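You operate a simulated robot arm through the tools that you are given. There is no shell and no other tool. Be economical: measure what you need, move in short steps, check, and stop when the job is done.

Carry out the task below with a simulated robot arm. There is one attempt and no reset: what you move stays moved.

TASK
Take the small bottle from the dining table top and put it on the blue coaster. Then take the carton with the latest date from the dining table top and put it on the red disc there.

It is judged by the outcome, as a careful person would: the job done as asked, and still so three seconds after it is handed in. It fails if anything else is knocked over, pushed out of place, dropped, spilled or broken.

THE ROBOT
A 7-joint arm with a two-finger parallel gripper, fixed in place. Base frame: the origin is at the foot of the arm, x ahead of it, y to its left, z up; the work surface is at about z = 0. Lengths are in mm, angles in degrees, forces in N, time in s.
With the tool pointing down near the work surface it reaches from about 220 to 580 mm from the base axis. Its first joint turns from -66.0 to 66.0 degrees. Payload 2.5 kg.
Tool frame: the origin (TCP) lies between the finger pads and is the grasp point; the fingertips stand 23 mm ahead of it; z points along the fingers, y is the line along which they close. The gripper opens to 94 mm. The fingers are 38 mm wide and 10 mm thick; the gripper's body (54 by 96 mm) begins 39 mm behind the TCP.
Orientation is that of the tool frame in the base frame, as a unit quaternion [x, y, z, w]. With the fingers straight down and closing along the base's y, the tool's x points along the base's -x, its y along +y and its z along -z.

THE INTERFACE
- The arm moves only by the tool step_arm. Its argument "targets" is a list of rows, each a list of 3 entries, a list of its own where there are three numbers: the turn, a rotation vector about the base's x, y, z in degrees, then the shift along the base's x, y, z in cm, then the gripper command, from -1 (fully open) to 1 (shut), values between in proportion. In form: [[[ax, ay, az], [tx, ty, tz], gripper], ...]. A call has 1 to 10 rows; each row is the pose to reach, as a shift and turn from the pose commanded when the call began. A row lasts 0.2 s, in which the tool goes at most 50 mm and 8.6 degrees; a call with a longer step from one row to the next is refused whole, and so is a gripper value outside its range. A pose out of reach is approached as far as the arm can. The call stops where the force on the tool passes 40 N (or 10 N more than at its start, if that is more) or the arm is blocked; 0.2 s more then pass. The fingers move at their own pace (about 108 mm/s each) and stop on an object; they squeeze with about 31 N. The grip force told is the motor's: it shows also when the fingers shut on nothing. Time passes only in rows, and 0.2 s behind the last, so rows that repeat a pose let the fingers close. It gives the time, the measured TCP pose, the force on the tool (base axes), the opening and the grip force at its end, in the units of the frame above (readings bear some noise).
- Cameras (640 x 400 px; columns grow to the right, rows downward): "scene" is fixed at [93.9, -397.5, 566.9]; the picture's right is [0.94, -0.34, 0.00], its down [-0.16, -0.45, -0.88] and it looks along [0.30, 0.83, -0.48] (base axes); focal length 342 px, centre (320, 200). "wrist" rides on the gripper at [-39, 0, -44] in the tool frame; the picture's right is [0.00, -1.00, 0.00], its down [0.97, 0.00, -0.24] and it looks along [0.24, 0.00, 0.97] (tool axes); focal length 218 px, centre (320, 200).
- camera(camera): a new picture of that camera. No time passes.
- locate(camera, pixels): there is no depth. For up to 12 entries [column, row, z] of the newest picture of that camera ("zoom" is the newest enlarged one), the place [x, y] in the base frame at which the ray of that pixel passes the height z, good to about 3 mm, but the place of the scene camera against the robot may be out by one fixed shift of up to 25 mm in any direction. No time passes.
- close_up(camera, box): a new picture of the part [left, top, right, bottom] of that camera's present view, enlarged. No time passes.
- job_done(): hands the job in; it is judged then, once.

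Work in short steps. Measure before you move; look again where a grasp or a placing could have gone wrong, and mend it. You have 80 turns and 38 pictures in all, those below and enlarged ones among them. Open the gripper and draw the arm clear of the work before you hand the job in, unless the task says otherwise; then end with one line.

The tools are called after "Emit:" as a command line: name --argument value ..., lists and objects as JSON in quotes. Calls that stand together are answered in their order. step_arm: Moves the arm, as the interface text tells. Its arguments: {"type":"object","properties":{"targets":{"type":"array"}},"required":["targets"]} The other tools are called the same way: camera (camera) takes a picture; locate (camera, pixels) gives the place at which the rays of pixels pass given heights; close_up (camera, box) takes an enlarged picture of a part of a camera's view; job_done () hands the job in.

At the start:

```text
time_s: 0.0
ee_pos: [316.9, 251.5, 321.6]
tcp_rot: [0.0, 1.0, 0.0, 0.0]
wrist_force: [-0.4, -0.3, 0.7]
opening: 94.1
grip_force: 0.1
```

scene: 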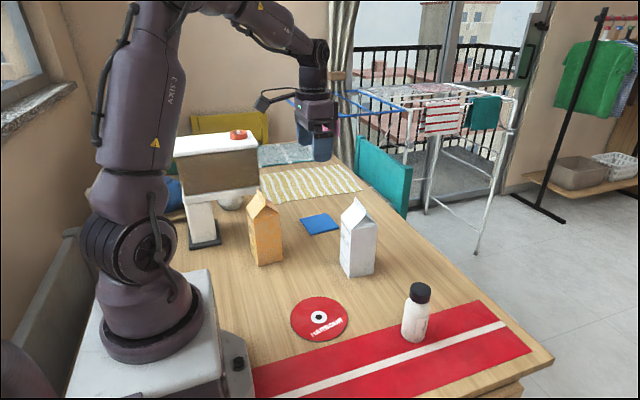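
wrist: 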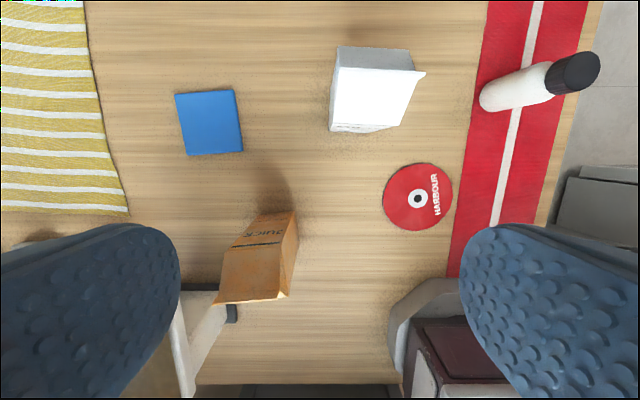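

I'll look closely at the cartons and the bottle to read dates and get their geometry.

Emit:
close_up --camera "scene" --box '[230, 180, 390, 280]'

Emit:
close_up --camera "scene" --box '[160, 110, 320, 260]'

Emit:
close_up --camera "wrist" --box '[200, 30, 440, 310]'

Emit:
locate --camera "wrist" --pixels '[[176, 94, 0], [236, 89, 0], [243, 151, 0], [188, 156, 0], [418, 197, 0], [483, 100, 0], [575, 73, 90], [360, 131, 0], [332, 130, 0], [398, 125, 0], [290, 297, 0], [235, 302, 0]]'

Emit:
locate --camera "scene" --pixels '[[301, 217, 0], [331, 213, 0], [340, 230, 0], [311, 235, 0], [319, 318, 0], [414, 340, 0], [420, 290, 90], [342, 271, 0], [350, 278, 0], [374, 270, 0], [260, 265, 0], [283, 260, 0]]'

```text
4.00 times, centred on (310, 230) of scene
```

zoom: 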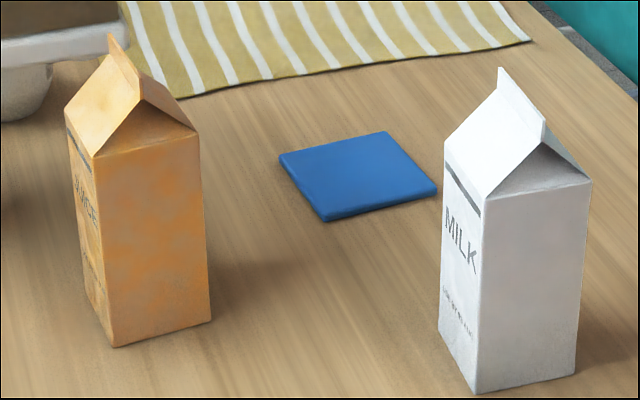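

```text
2.67 times, centred on (240, 185) of scene
```

zoom: 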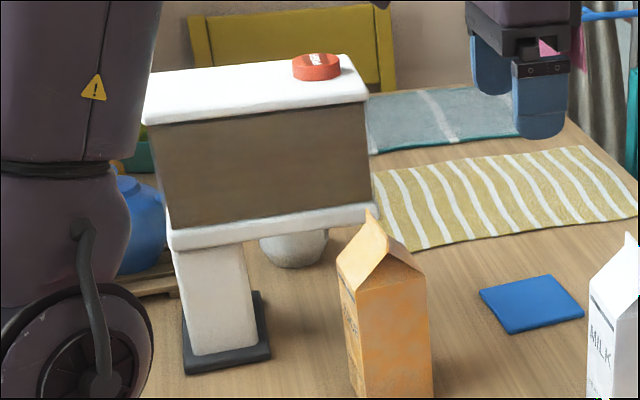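

```text
1.43 times, centred on (320, 170) of wrist
```

zoom: 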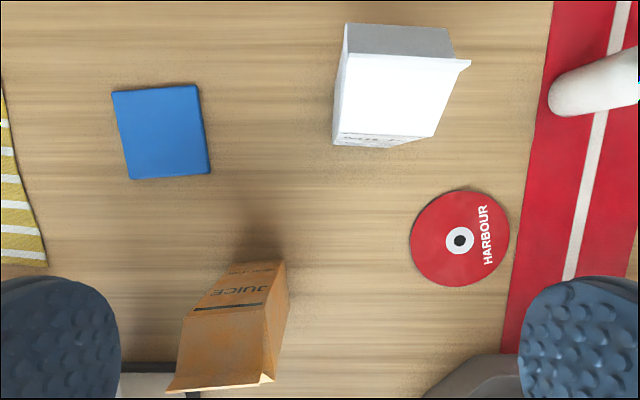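

```text
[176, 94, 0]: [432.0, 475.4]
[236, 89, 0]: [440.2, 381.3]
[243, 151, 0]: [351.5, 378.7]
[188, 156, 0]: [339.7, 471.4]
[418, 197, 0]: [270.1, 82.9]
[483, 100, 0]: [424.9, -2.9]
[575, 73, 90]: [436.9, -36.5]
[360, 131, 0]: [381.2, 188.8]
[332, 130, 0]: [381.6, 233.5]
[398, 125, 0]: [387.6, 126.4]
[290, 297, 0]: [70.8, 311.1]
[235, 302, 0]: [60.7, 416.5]
```

```text
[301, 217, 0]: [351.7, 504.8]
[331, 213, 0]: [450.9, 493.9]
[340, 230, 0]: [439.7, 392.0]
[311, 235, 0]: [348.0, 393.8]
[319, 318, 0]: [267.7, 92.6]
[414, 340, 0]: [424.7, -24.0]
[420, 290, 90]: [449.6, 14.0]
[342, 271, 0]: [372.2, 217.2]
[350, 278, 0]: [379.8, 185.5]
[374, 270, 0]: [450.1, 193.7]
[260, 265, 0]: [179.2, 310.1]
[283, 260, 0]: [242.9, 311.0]
```

Two cartons are visible, JUICE and MILK; their dates are small, so I zoom harder.

Emit:
close_up --camera "scene" --box '[336, 225, 360, 275]'

Emit:
close_up --camera "scene" --box '[242, 205, 266, 270]'

Emit:
close_up --camera "wrist" --box '[220, 205, 300, 255]'

```text
8.00 times, centred on (348, 250) of scene
```

zoom: 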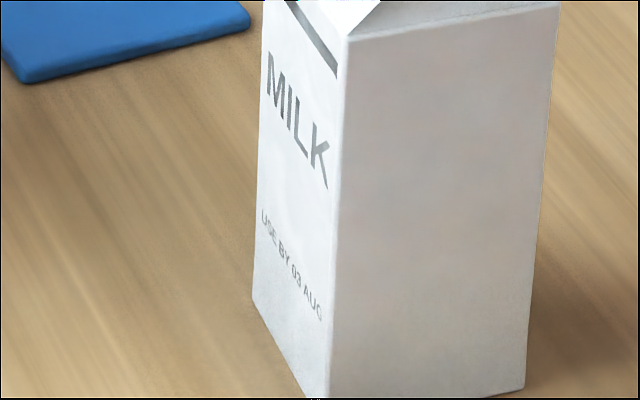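

```text
6.15 times, centred on (254, 238) of scene
```

zoom: 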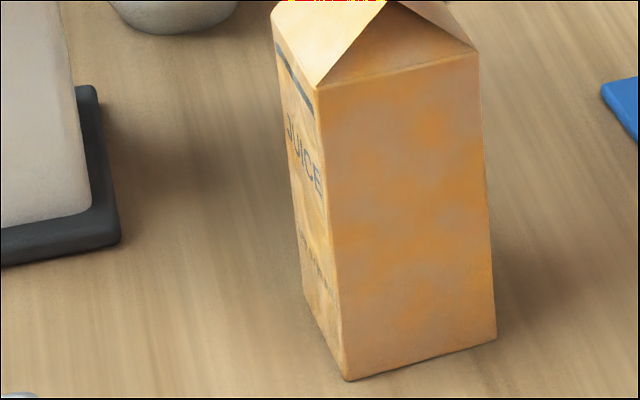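

```text
8.00 times, centred on (260, 230) of wrist
```

zoom: 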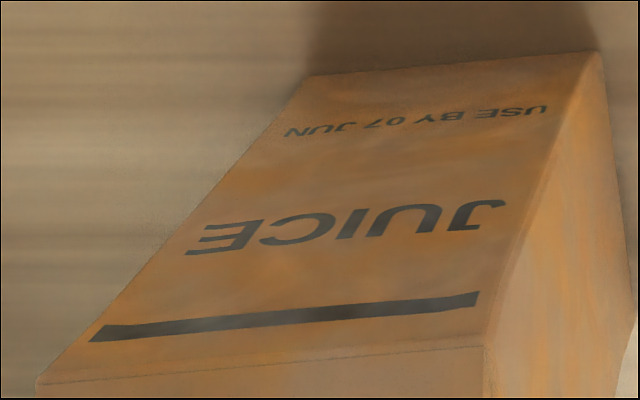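

MILK is 03 AUG and JUICE 07 JUN, so MILK is the later so far; I'll still check for hidden cartons. The bottle is at about (425,-20). I move above it at the present safe height to measure it.

Emit:
step_arm --targets '[[[0, 0, 0], [1.7, -3.9, 0], -1], [[0, 0, 0], [3.4, -7.8, 0], -1], [[0, 0, 0], [5.1, -11.7, 0], -1], [[0, 0, 0], [6.8, -15.6, 0], -1], [[0, 0, 0], [8.5, -19.5, 0], -1], [[0, 0, 0], [10.2, -23.4, 0], -1], [[0, 0, 0], [12.3, -27.2, 0], -1], [[0, 0, 0], [12.3, -27.2, 0], -1]]'

Emit:
camera --camera "wrist"

Emit:
camera --camera "scene"

```text
time_s: 1.8
ee_pos: [437.4, -20.6, 322.8]
tcp_rot: [0.0, 1.0, 0.0, 0.0]
wrist_force: [0.4, 0.2, -0.1]
opening: 94.2
grip_force: 0.0
```

```text
29 pictures are left
```

wrist: 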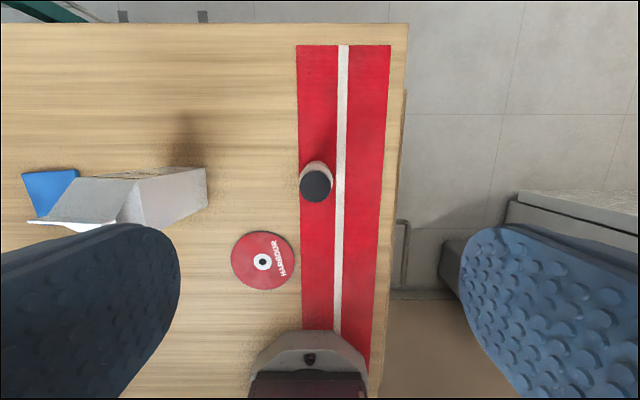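

```text
28 pictures are left
```

scene: 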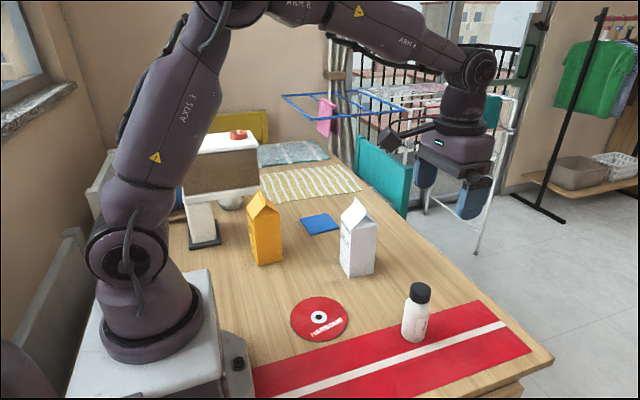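

The cap is centred at (316,185) and the disc at (262,262). I measure both, using several heights for the cap.

Emit:
locate --camera "wrist" --pixels '[[316, 186, 0], [316, 186, 90], [316, 186, 110], [300, 186, 100], [332, 186, 100], [316, 160, 0], [300, 172, 0], [333, 172, 0], [262, 262, 0], [231, 260, 0], [295, 262, 0], [207, 186, 0]]'

Emit:
locate --camera "scene" --pixels '[[420, 289, 90], [420, 289, 100], [420, 289, 110], [420, 289, 120], [414, 342, 0], [401, 333, 0], [428, 337, 0], [355, 204, 130], [355, 204, 150], [352, 242, 100], [378, 226, 100]]'

Emit:
close_up --camera "scene" --box '[380, 270, 460, 350]'

```text
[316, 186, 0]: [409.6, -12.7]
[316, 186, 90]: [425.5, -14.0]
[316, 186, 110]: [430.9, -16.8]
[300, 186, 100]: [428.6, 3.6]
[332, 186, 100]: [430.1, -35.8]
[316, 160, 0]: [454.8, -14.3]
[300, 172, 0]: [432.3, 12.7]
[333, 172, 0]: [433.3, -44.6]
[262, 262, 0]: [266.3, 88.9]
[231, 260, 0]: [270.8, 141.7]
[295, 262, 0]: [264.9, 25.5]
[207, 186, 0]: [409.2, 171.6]
```

```text
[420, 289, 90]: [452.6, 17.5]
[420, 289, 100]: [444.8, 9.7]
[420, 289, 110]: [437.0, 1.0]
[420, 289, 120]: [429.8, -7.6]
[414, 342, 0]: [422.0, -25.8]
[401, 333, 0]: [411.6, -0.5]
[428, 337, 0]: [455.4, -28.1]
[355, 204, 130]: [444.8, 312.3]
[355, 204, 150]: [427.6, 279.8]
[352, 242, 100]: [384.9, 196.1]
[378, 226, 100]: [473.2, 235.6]
```

```text
5.00 times, centred on (420, 310) of scene
```

zoom: 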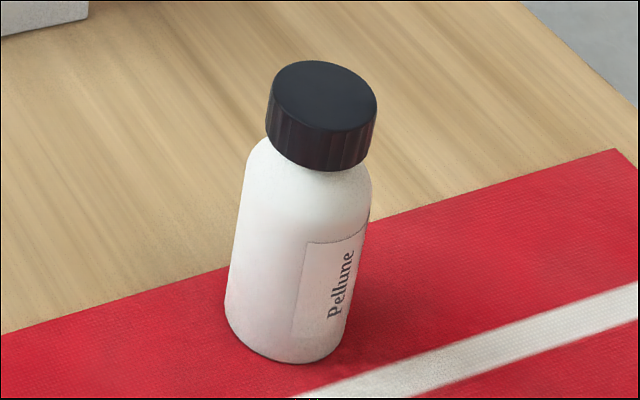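

The bottle axis is at about (430,-16), its height about 118 mm and its body about 50 mm wide. I go down to z≈150, just above the cap, and check the alignment.

Emit:
step_arm --targets '[[[0, 0, 0], [-0.8, 0.4, -4.5], -1], [[0, 0, 0], [-0.8, 0.4, -9], -1], [[0, 0, 0], [-0.8, 0.4, -13], -1], [[0, 0, 0], [-0.8, 0.4, -16], -1], [[0, 0, 0], [-0.8, 0.4, -16], -1]]'

Emit:
camera --camera "wrist"

Emit:
camera --camera "scene"

```text
time_s: 3.0
ee_pos: [433.8, -16.5, 161.5]
tcp_rot: [0.0, 1.0, -0.001, -0.001]
wrist_force: [0.0, 0.7, -1.2]
opening: 94.0
grip_force: 0.1
```

```text
26 pictures are left
```

wrist: 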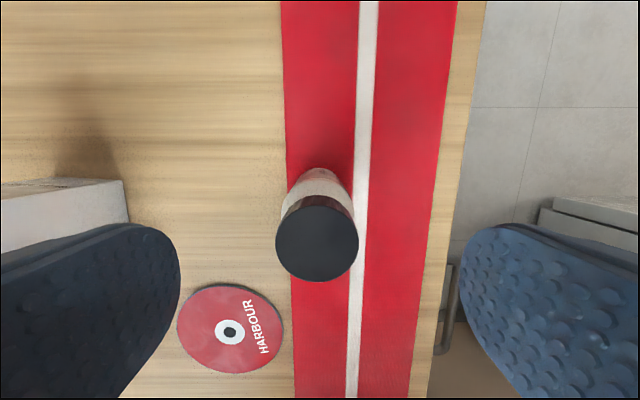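

```text
25 pictures are left
```

scene: 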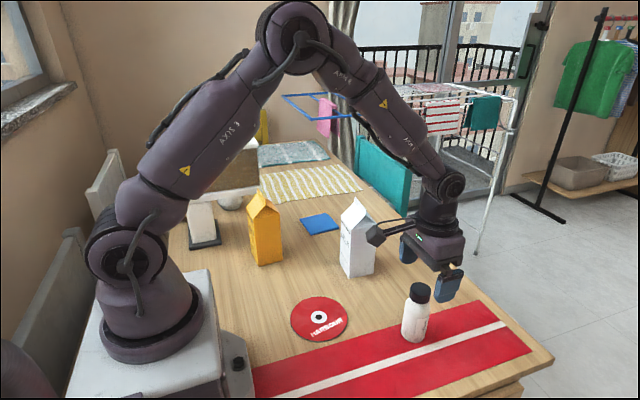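

The cap top is centred at (317,244); I check that against the TCP.

Emit:
locate --camera "wrist" --pixels '[[317, 244, 118], [317, 244, 112], [276, 244, 115], [358, 244, 115], [283, 205, 60], [352, 205, 60], [322, 168, 0]]'

```text
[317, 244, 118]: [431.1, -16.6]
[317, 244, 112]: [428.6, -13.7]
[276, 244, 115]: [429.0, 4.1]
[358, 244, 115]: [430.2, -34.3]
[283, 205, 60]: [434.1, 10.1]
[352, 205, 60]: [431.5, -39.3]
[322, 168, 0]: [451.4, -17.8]
```

The bottle axis is at (430,-15), with the cap 38 mm and the body about 48 mm wide. I lower to z≈88 so the pads meet the upper body, then close.

Emit:
step_arm --targets '[[[0, 0, 0], [-0.35, 0.1, -3], -1], [[0, 0, 0], [-0.35, 0.1, -5.5], -1], [[0, 0, 0], [-0.35, 0.1, -7.3], -1], [[0, 0, 0], [-0.35, 0.1, -7.3], -1], [[0, 0, 0], [-0.35, 0.1, -7.3], 1], [[0, 0, 0], [-0.35, 0.1, -7.3], 1], [[0, 0, 0], [-0.35, 0.1, -7.3], 1], [[0, 0, 0], [-0.35, 0.1, -7.3], 1]]'

Emit:
close_up --camera "scene" --box '[370, 220, 490, 350]'

```text
time_s: 4.8
ee_pos: [429.5, -16.5, 89.0]
tcp_rot: [0.0, 1.0, 0.0, 0.0]
wrist_force: [0.0, -0.1, -0.4]
opening: 43.8
grip_force: 31.2
```

```text
3.08 times, centred on (430, 285) of scene
```

zoom: 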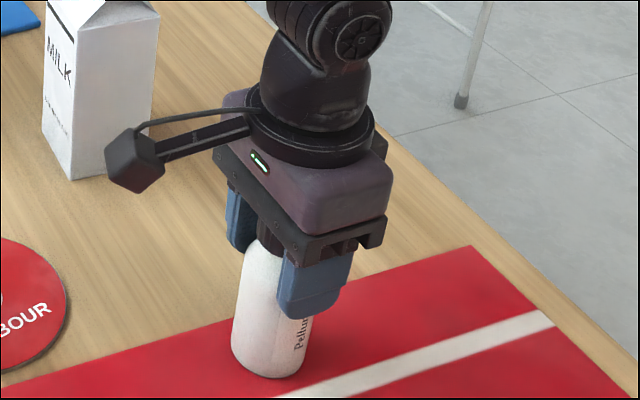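

The fingers stopped at 43.8 mm with 31 N, so the bottle is held. I lift straight up about 235 mm, to clear the milk carton.

Emit:
step_arm --targets '[[[0, 0, 0], [0, 0, 2], 1], [[0, 0, 0], [0, 0, 6], 1], [[0, 0, 0], [0, 0, 10.5], 1], [[0, 0, 0], [0, 0, 15], 1], [[0, 0, 0], [0, 0, 19.5], 1], [[0, 0, 0], [0, 0, 23.5], 1], [[0, 0, 0], [0, 0, 23.5], 1]]'

Emit:
camera --camera "scene"

```text
time_s: 6.4
ee_pos: [429.3, -14.9, 324.4]
tcp_rot: [0.0, 1.0, 0.0, 0.0]
wrist_force: [-0.3, -0.2, -1.4]
opening: 43.6
grip_force: 31.2
```

```text
23 pictures are left
```

scene: 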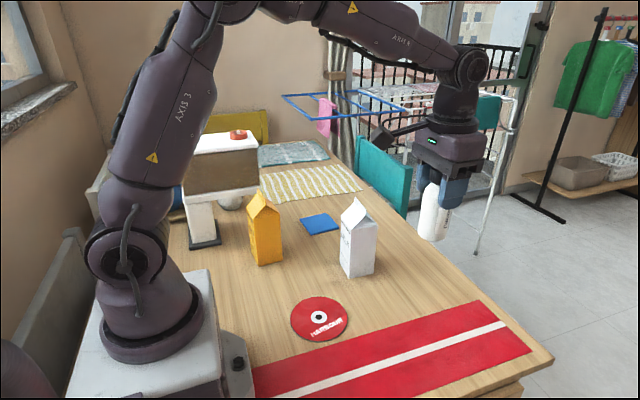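

The bottle hangs upright and clear. I move it across on the inner side of the milk carton, at height, toward the coaster.

Emit:
step_arm --targets '[[[0, 0, 0], [-2, 4, 0], 1], [[0, 0, 0], [-4.5, 8, 0], 1], [[0, 0, 0], [-7, 12, 0], 1], [[0, 0, 0], [-8.5, 16, 0], 1], [[0, 0, 0], [-9, 20.5, 0], 1], [[0, 0, 0], [-9, 25, 0], 1], [[0, 0, 0], [-8, 29, 0], 1], [[0, 0, 0], [-7, 33, 0], 1], [[0, 0, 0], [-7, 33, 0], 1]]'

Emit:
camera --camera "wrist"

Emit:
camera --camera "scene"

```text
time_s: 8.4
ee_pos: [358.4, 314.7, 324.0]
tcp_rot: [0.0, 1.0, 0.0, -0.001]
wrist_force: [0.5, 0.0, -1.3]
opening: 43.7
grip_force: 31.0
```

```text
22 pictures are left
```

wrist: 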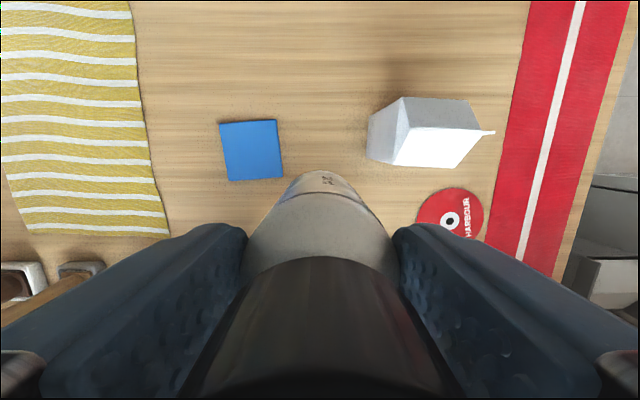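

```text
21 pictures are left
```

scene: 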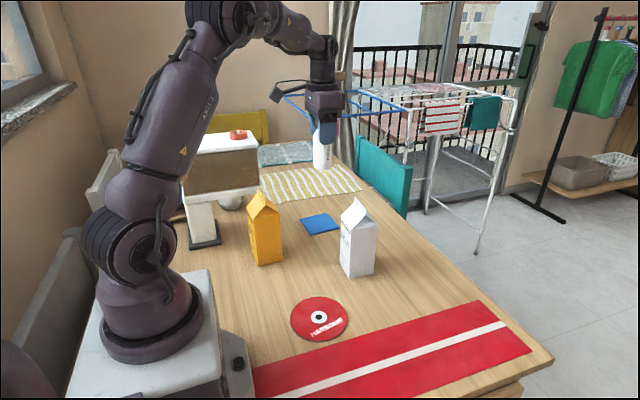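

The coaster's corners are at (219,126), (276,120), (284,176) and (229,181), and part of the shelf shows at lower left. I locate these and the milk carton.

Emit:
locate --camera "wrist" --pixels '[[219, 126, 6], [276, 120, 6], [284, 178, 6], [229, 181, 6], [105, 263, 150], [105, 263, 220], [45, 268, 220], [88, 270, 0], [369, 160, 0], [368, 116, 0], [495, 132, 190], [401, 97, 140]]'

Emit:
close_up --camera "wrist" --box '[0, 200, 200, 325]'

```text
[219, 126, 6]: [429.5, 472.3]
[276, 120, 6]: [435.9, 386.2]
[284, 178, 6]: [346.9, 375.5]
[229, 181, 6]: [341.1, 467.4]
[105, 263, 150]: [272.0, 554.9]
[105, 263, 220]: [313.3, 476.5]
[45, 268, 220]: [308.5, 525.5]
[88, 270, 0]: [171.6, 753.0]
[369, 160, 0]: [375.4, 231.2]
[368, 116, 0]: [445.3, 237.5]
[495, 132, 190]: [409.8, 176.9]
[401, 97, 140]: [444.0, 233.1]
```

```text
3.20 times, centred on (100, 262) of wrist
```

zoom: 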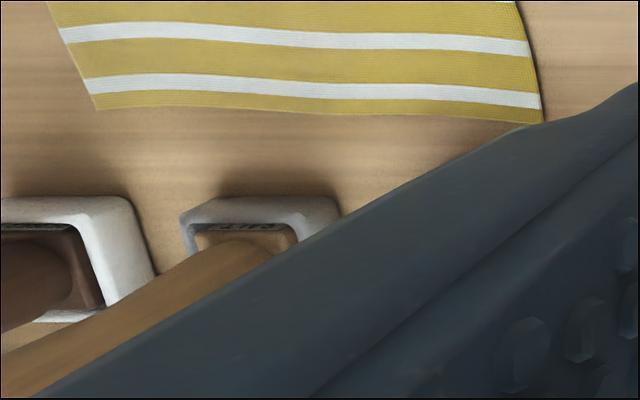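

The coaster centre is at about (388,425), so I aim at (383,420) to stay within reach. I go over it, lower partway and check.

Emit:
step_arm --targets '[[[0, 0, 0], [0.8, 3.5, 0], 1], [[0, 0, 0], [1.6, 7, 0], 1], [[0, 0, 0], [2.4, 10.5, 0], 1], [[0, 0, 0], [2.4, 10.5, -4.5], 1], [[0, 0, 0], [2.4, 10.5, -9], 1], [[0, 0, 0], [2.4, 10.5, -13], 1], [[0, 0, 0], [2.4, 10.5, -13], 1]]'

Emit:
camera --camera "wrist"

Emit:
camera --camera "scene"

```text
time_s: 10.0
ee_pos: [381.5, 419.5, 192.6]
tcp_rot: [0.0, 1.0, 0.0, 0.0]
wrist_force: [0.4, 1.0, -1.2]
opening: 43.8
grip_force: 31.2
```

```text
19 pictures are left
```

wrist: 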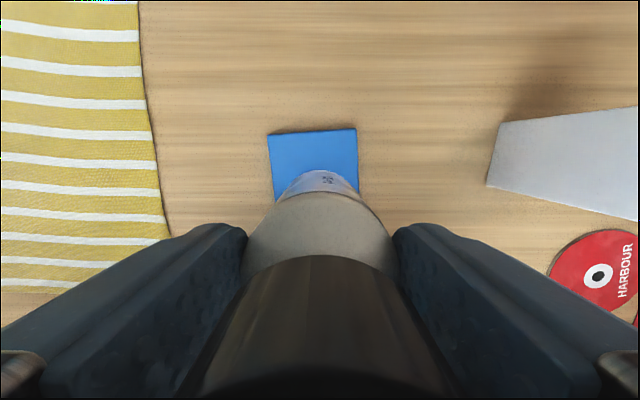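

```text
18 pictures are left
```

scene: 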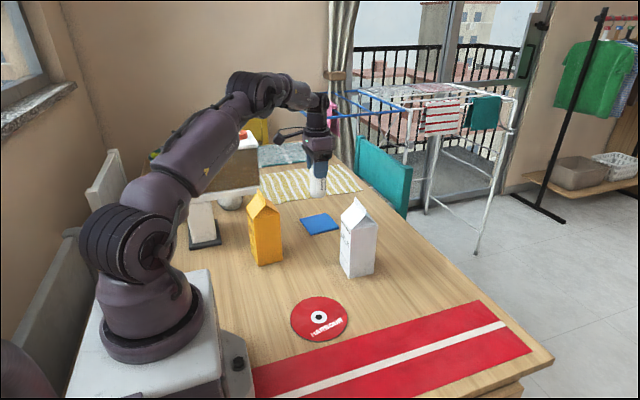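

The boom clears the shelf, whose right end is at (258,165). I check the coaster's position once more from closer.

Emit:
locate --camera "wrist" --pixels '[[267, 134, 6], [356, 129, 6], [359, 192, 6], [274, 200, 6]]'

Emit:
close_up --camera "scene" --box '[160, 80, 400, 260]'

```text
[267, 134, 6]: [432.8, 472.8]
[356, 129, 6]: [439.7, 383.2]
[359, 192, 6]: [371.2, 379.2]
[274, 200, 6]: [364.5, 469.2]
```

```text
2.22 times, centred on (280, 170) of scene
```

zoom: 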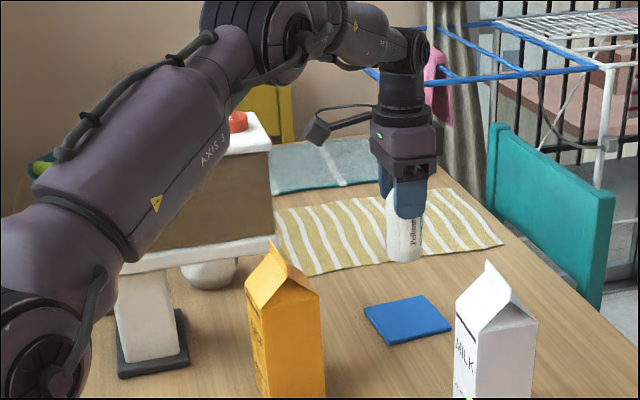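

The coaster is centred at about (390,426). I nudge 4 mm toward it and lower to about 10 mm above expected contact.

Emit:
step_arm --targets '[[[0, 0, 0], [0.4, 0.5, -3], 1], [[0, 0, 0], [0.4, 0.5, -6], 1], [[0, 0, 0], [0.4, 0.5, -8.5], 1], [[0, 0, 0], [0.4, 0.5, -8.5], 1]]'

Emit:
close_up --camera "scene" --box '[240, 120, 400, 260]'

```text
time_s: 11.0
ee_pos: [386.7, 426.7, 108.4]
tcp_rot: [0.0, 1.0, 0.0, 0.0]
wrist_force: [0.0, 0.3, -1.0]
opening: 43.8
grip_force: 31.3
```

```text
2.86 times, centred on (320, 190) of scene
```

zoom: 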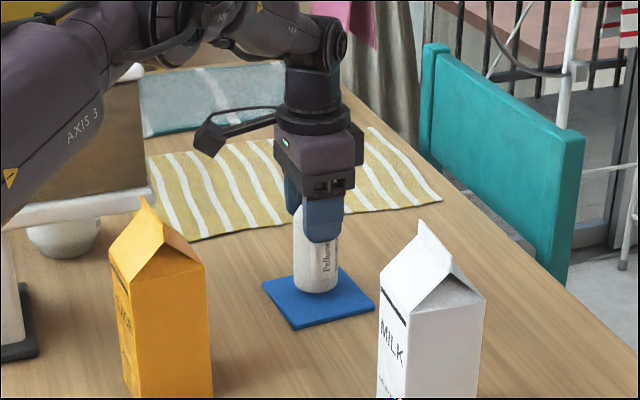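

The bottle is centred above the coaster. I creep down, watching the force.

Emit:
step_arm --targets '[[[0, 0, 0], [0, 0, -0.4], 1], [[0, 0, 0], [0, 0, -0.8], 1], [[0, 0, 0], [0, 0, -1.0], 1], [[0, 0, 0], [0, 0, -1.0], 1]]'

```text
time_s: 12.0
ee_pos: [387.3, 426.0, 98.6]
tcp_rot: [0.0, 1.0, 0.0, 0.0]
wrist_force: [0.2, 0.6, -2.1]
opening: 43.5
grip_force: 31.0
```

Emit:
step_arm --targets '[[[0, 0, 0], [0, 0, -0.15], 1], [[0, 0, 0], [0, 0, -0.3], 1], [[0, 0, 0], [0, 0, -0.3], 1]]'

```text
time_s: 12.8
ee_pos: [386.3, 424.0, 96.6]
tcp_rot: [0.0, 1.0, 0.0, 0.0]
wrist_force: [-3.6, -3.6, 10.3]
opening: 43.6
grip_force: 31.3
```

An upward force of 10 N shows the bottle rests on the coaster. I open the fingers and rise straight up.

Emit:
step_arm --targets '[[[0, 0, 0], [0, 0, 0.1], 0.3], [[0, 0, 0], [0, 0, 0.1], -1], [[0, 0, 0], [0, 0, 0.1], -1], [[0, 0, 0], [0, 0, 0.1], -1], [[0, 0, 0], [0, 0, 4], -1], [[0, 0, 0], [0, 0, 8.5], -1], [[0, 0, 0], [0, 0, 13], -1], [[0, 0, 0], [0, 0, 17.5], -1], [[0, 0, 0], [0, 0, 22], -1], [[0, 0, 0], [0, 0, 22], -1]]'

Emit:
camera --camera "wrist"

Emit:
camera --camera "scene"

```text
time_s: 15.0
ee_pos: [387.4, 424.1, 317.6]
tcp_rot: [0.0, 1.0, 0.0, 0.0]
wrist_force: [0.4, 0.6, 0.0]
opening: 94.1
grip_force: 0.1
```

```text
15 pictures are left
```

wrist: 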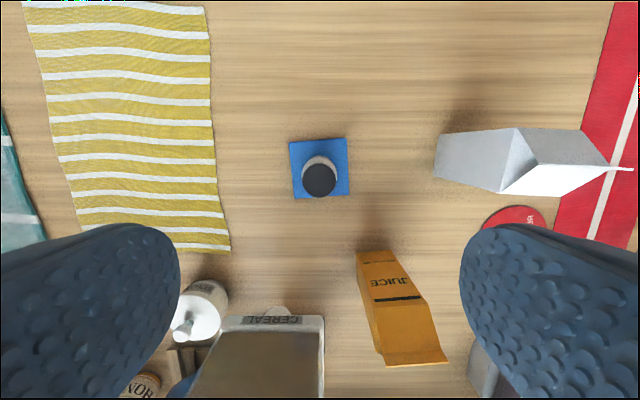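

```text
14 pictures are left
```

scene: 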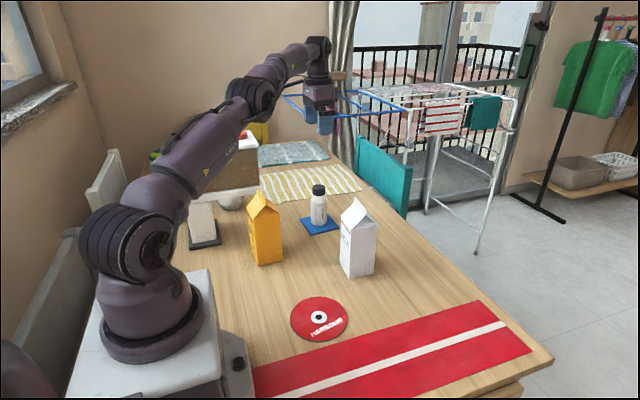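

The bottle stands on the coaster. I check the area behind the shelf, lower left in the wrist view, for any other carton.

Emit:
close_up --camera "wrist" --box '[110, 260, 350, 400]'

Emit:
locate --camera "wrist" --pixels '[[436, 172, 0], [436, 136, 0], [436, 180, 0]]'

```text
2.67 times, centred on (230, 330) of wrist
```

zoom: 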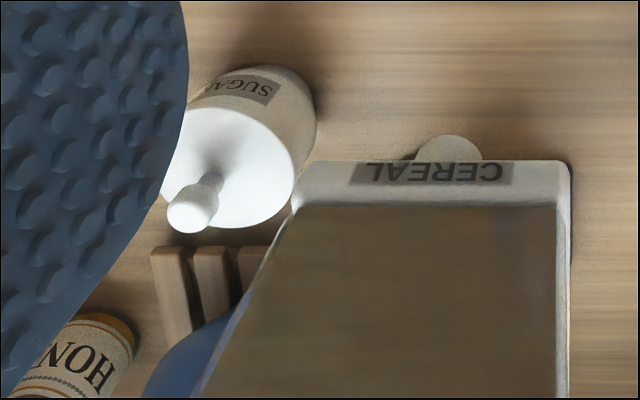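

```text
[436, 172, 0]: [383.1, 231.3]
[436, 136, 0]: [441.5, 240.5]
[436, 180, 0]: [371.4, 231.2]
```

No other carton is there, only sugar, honey and a cereal box, so MILK (03 AUG) is the one. I move over it at about (412,205) to measure it from above.

Emit:
step_arm --targets '[[[0, 0, 0], [0.5, -4, 0], -1], [[0, 0, 0], [1, -8, 0], -1], [[0, 0, 0], [1.5, -12, 0], -1], [[0, 0, 0], [2, -16, 0], -1], [[0, 0, 0], [2.4, -20, 0], -1], [[0, 0, 0], [2.4, -21.9, 0], -1], [[0, 0, 0], [2.4, -21.9, 0], -1]]'

Emit:
camera --camera "wrist"

```text
time_s: 16.6
ee_pos: [411.7, 205.6, 314.7]
tcp_rot: [0.001, 1.0, 0.001, 0.0]
wrist_force: [-0.3, 0.5, 0.6]
opening: 93.8
grip_force: 0.0
```

```text
12 pictures are left
```

wrist: 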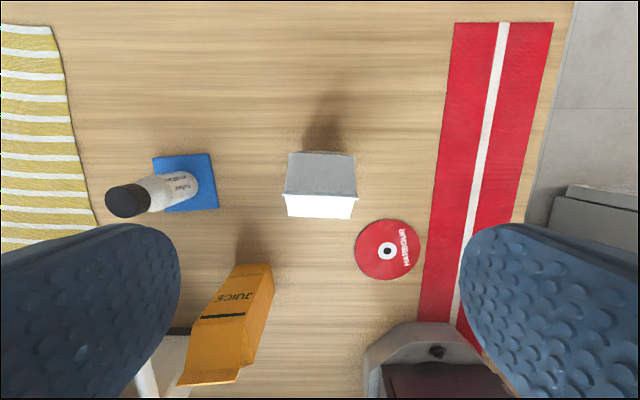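

I zoom in on the carton top at about (320,185).

Emit:
close_up --camera "wrist" --box '[270, 140, 370, 225]'

```text
4.71 times, centred on (320, 182) of wrist
```

zoom: 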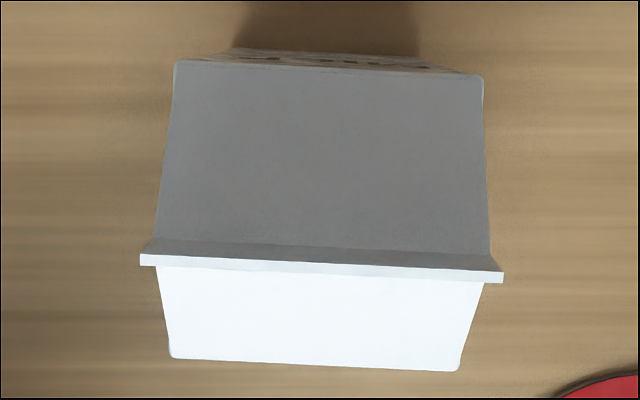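

Emit:
locate --camera "zoom" --pixels '[[175, 60, 142], [483, 75, 142], [170, 357, 142], [460, 371, 142], [140, 257, 186], [503, 272, 186], [140, 257, 175], [503, 272, 175]]'

Emit:
locate --camera "wrist" --pixels '[[388, 250, 0], [355, 249, 0], [420, 250, 0], [388, 219, 0], [387, 281, 0]]'

```text
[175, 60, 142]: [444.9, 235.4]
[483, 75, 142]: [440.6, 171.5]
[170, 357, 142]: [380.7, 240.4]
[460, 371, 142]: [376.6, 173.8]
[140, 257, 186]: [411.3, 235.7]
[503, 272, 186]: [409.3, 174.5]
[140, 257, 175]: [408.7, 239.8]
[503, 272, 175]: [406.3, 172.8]
```

```text
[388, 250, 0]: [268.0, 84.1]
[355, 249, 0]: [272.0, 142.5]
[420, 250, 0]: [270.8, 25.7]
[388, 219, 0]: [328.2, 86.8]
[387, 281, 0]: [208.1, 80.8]
```

The carton is centred at (411,205), 65 × 65 mm, turned about -3.5°, with walls to about 142 mm and the ridge at about 182 mm. I turn to match and come down over it to z≈170 first, then slowly to 154.

Emit:
step_arm --targets '[[[0, 0, -3.5], [0, 0, -3], -1], [[0, 0, -3.5], [0, 0, -7], -1], [[0, 0, -3.5], [0, 0, -11], -1], [[0, 0, -3.5], [0, 0, -13.5], -1], [[0, 0, -3.5], [0, 0, -14.8], -1], [[0, 0, -3.5], [0, 0, -15.6], -1], [[0, 0, -3.5], [0, 0, -16.1], -1], [[0, 0, -3.5], [0, 0, -16.1], -1]]'

Emit:
close_up --camera "scene" --box '[290, 120, 450, 290]'

```text
time_s: 18.4
ee_pos: [409.7, 205.9, 155.0]
tcp_rot: [0.031, 1.0, 0.0, 0.0]
wrist_force: [0.2, -1.3, -1.3]
opening: 93.9
grip_force: 0.0
```

```text
2.35 times, centred on (370, 205) of scene
```

zoom: 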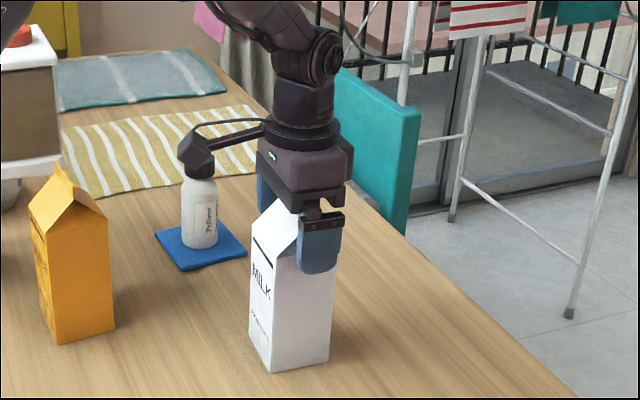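

No contact so far, and the fingertips overlap the upper wall. I lower 3 mm more and close.

Emit:
step_arm --targets '[[[0, 0, 0], [0.1, 0, -0.3], -1], [[0, 0, 0], [0.1, 0, -0.3], -1], [[0, 0, 0], [0.1, 0, -0.3], 1], [[0, 0, 0], [0.1, 0, -0.3], 1], [[0, 0, 0], [0.1, 0, -0.3], 1], [[0, 0, 0], [0.1, 0, -0.3], 1]]'

```text
time_s: 19.8
ee_pos: [411.4, 206.0, 151.6]
tcp_rot: [0.03, 1.0, 0.0, 0.0]
wrist_force: [-0.8, -3.2, 3.7]
opening: 65.8
grip_force: 31.2
```

The opening is 65.8 mm at 31 N, so the carton wall is gripped. I lift gently by 60 mm and check.

Emit:
step_arm --targets '[[[0, 0, 0], [0, 0, 0.5], 1], [[0, 0, 0], [0, 0, 1.5], 1], [[0, 0, 0], [0, 0, 3], 1], [[0, 0, 0], [0, 0, 4.5], 1], [[0, 0, 0], [0, 0, 6], 1], [[0, 0, 0], [0, 0, 6], 1]]'

Emit:
close_up --camera "scene" --box '[270, 100, 450, 300]'

```text
time_s: 21.2
ee_pos: [410.9, 206.7, 211.6]
tcp_rot: [0.031, 1.0, 0.0, 0.0]
wrist_force: [-0.6, -0.8, -5.4]
opening: 65.8
grip_force: 31.2
```

```text
2.00 times, centred on (360, 200) of scene
```

zoom: 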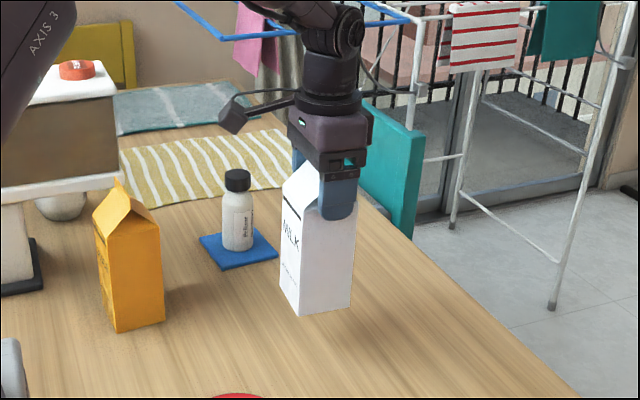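

The carton hangs straight. I carry it toward the disc at (268.5,84), turning -35° on the way so the boom stays clear of the arm's own column.

Emit:
step_arm --targets '[[[0, 0, -4], [-1.4, -1.2, 0], 1], [[0, 0, -9], [-3.6, -3.1, 0], 1], [[0, 0, -14], [-5.8, -5, 0], 1], [[0, 0, -19], [-8, -7, 0], 1], [[0, 0, -24], [-10.2, -8.9, 0], 1], [[0, 0, -29], [-12.2, -10.7, 0], 1], [[0, 0, -33], [-13.6, -11.8, 0], 1], [[0, 0, -35], [-14.2, -12.3, 0], 1], [[0, 0, -35], [-14.2, -12.3, 0], 1]]'

Emit:
camera --camera "scene"

Emit:
camera --camera "wrist"

```text
time_s: 23.2
ee_pos: [269.6, 82.9, 210.8]
tcp_rot: [0.331, 0.944, 0.0, 0.0]
wrist_force: [-0.2, 0.3, -4.9]
opening: 65.7
grip_force: 31.4
```

```text
8 pictures are left
```

scene: 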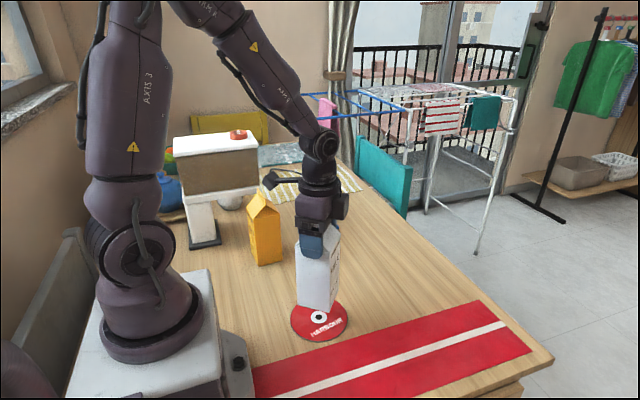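

```text
7 pictures are left
```

wrist: 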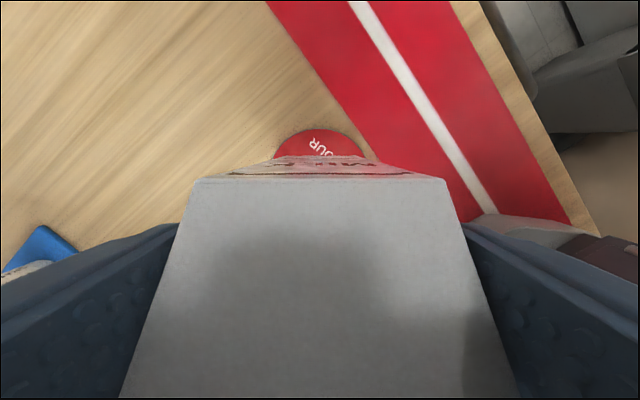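

The carton is above the disc and the boom is clear of everything. I lower to about 12 mm above the disc and check.

Emit:
step_arm --targets '[[[0, 0, 0], [0, 0, -2], 1], [[0, 0, 0], [0, 0, -3.5], 1], [[0, 0, 0], [0, 0, -4.6], 1], [[0, 0, 0], [0, 0, -4.6], 1]]'

Emit:
close_up --camera "scene" --box '[240, 200, 400, 350]'

```text
time_s: 24.2
ee_pos: [268.6, 84.0, 166.8]
tcp_rot: [0.33, 0.944, -0.001, 0.0]
wrist_force: [0.6, 0.5, -5.8]
opening: 65.8
grip_force: 30.6
```

```text
2.67 times, centred on (320, 275) of scene
```

zoom: 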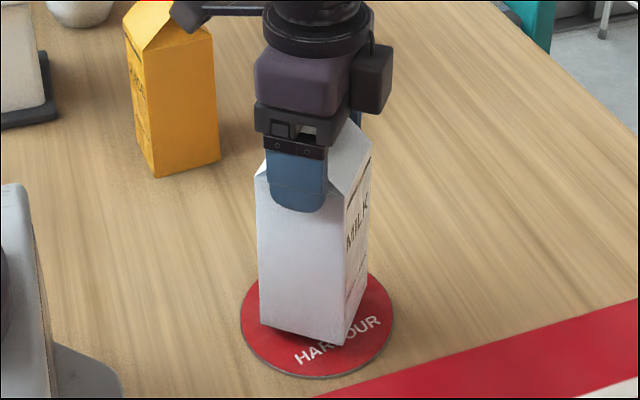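

It's centred over the disc. I creep down, watching the force.

Emit:
step_arm --targets '[[[0, 0, 0], [0, 0, -0.4], 1], [[0, 0, 0], [0, 0, -0.8], 1], [[0, 0, 0], [0, 0, -1.0], 1], [[0, 0, 0], [0, 0, -1.0], 1]]'

```text
time_s: 25.2
ee_pos: [268.9, 83.5, 154.4]
tcp_rot: [0.329, 0.944, -0.001, 0.0]
wrist_force: [0.7, 1.3, -6.4]
opening: 65.7
grip_force: 31.1
```

Emit:
step_arm --targets '[[[0, 0, 0], [0, 0, -0.1], 1], [[0, 0, 0], [0, 0, -0.2], 1], [[0, 0, 0], [0, 0, -0.2], 1]]'

```text
time_s: 26.0
ee_pos: [270.6, 83.9, 154.0]
tcp_rot: [0.329, 0.944, 0.0, 0.001]
wrist_force: [-3.8, 0.0, 25.5]
opening: 65.8
grip_force: 31.3
```

Contact: the carton rests on the disc. I ease off 1 mm, open, and rise slowly and straight.

Emit:
step_arm --targets '[[[0, 0, 0], [0, 0, 0.1], 1], [[0, 0, 0], [0, 0, 0.1], 0], [[0, 0, 0], [0, 0, 0.1], -1], [[0, 0, 0], [0, 0, 0.1], -1], [[0, 0, 0], [0, 0, 0.1], -1], [[0, 0, 0], [0, 0, 2], -1], [[0, 0, 0], [0, 0, 6], -1], [[0, 0, 0], [0, 0, 10.5], -1], [[0, 0, 0], [0, 0, 15], -1], [[0, 0, 0], [0, 0, 15], -1]]'

Emit:
camera --camera "scene"

```text
time_s: 28.2
ee_pos: [268.1, 83.9, 304.6]
tcp_rot: [0.33, 0.944, 0.0, 0.0]
wrist_force: [-0.7, -1.1, -0.2]
opening: 94.2
grip_force: 0.1
```

```text
5 pictures are left
```

scene: 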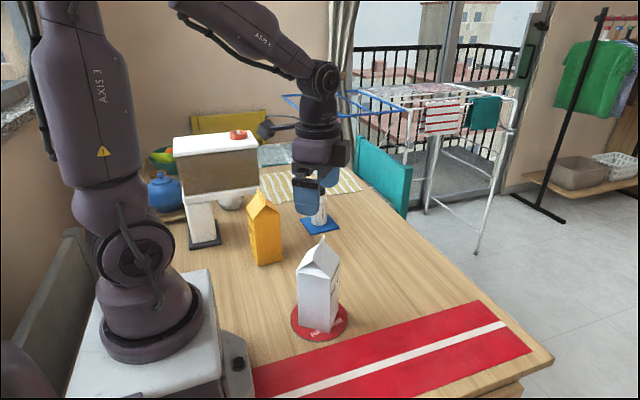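

The carton stands on the disc. I draw the arm aside, to the free area above the table, and take a last look.

Emit:
step_arm --targets '[[[0, 0, 0], [3, 1.5, 1], -1], [[0, 0, 0], [7, 3, 1], -1], [[0, 0, 0], [11, 4.5, 1], -1], [[0, 0, 0], [13, 5.5, 1], -1], [[0, 0, 0], [13, 5.5, 1], -1]]'

Emit:
camera --camera "scene"

Emit:
camera --camera "wrist"

```text
time_s: 29.4
ee_pos: [399.9, 137.6, 314.9]
tcp_rot: [0.33, 0.944, -0.001, 0.0]
wrist_force: [0.6, -0.4, -0.3]
opening: 94.0
grip_force: 0.1
```

```text
4 pictures are left
```

scene: 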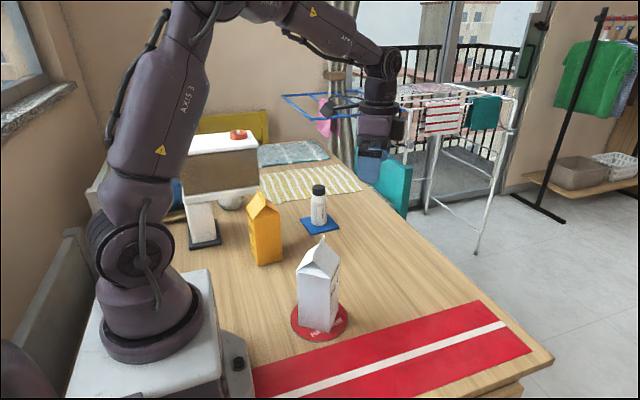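

```text
3 pictures are left
```

wrist: 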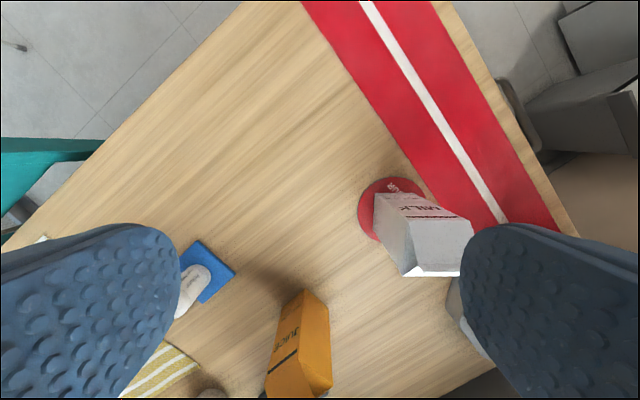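

The bottle stands on the coaster, the milk carton stands on the disc, and nothing else has moved. I hand the job in.

Emit:
job_done

```text
The job is handed in.
```

The small bottle is on the blue coaster, and the MILK carton (use by 03 AUG, later than the JUICE's 07 JUN) is on the red disc; the gripper is open and the arm is clear.
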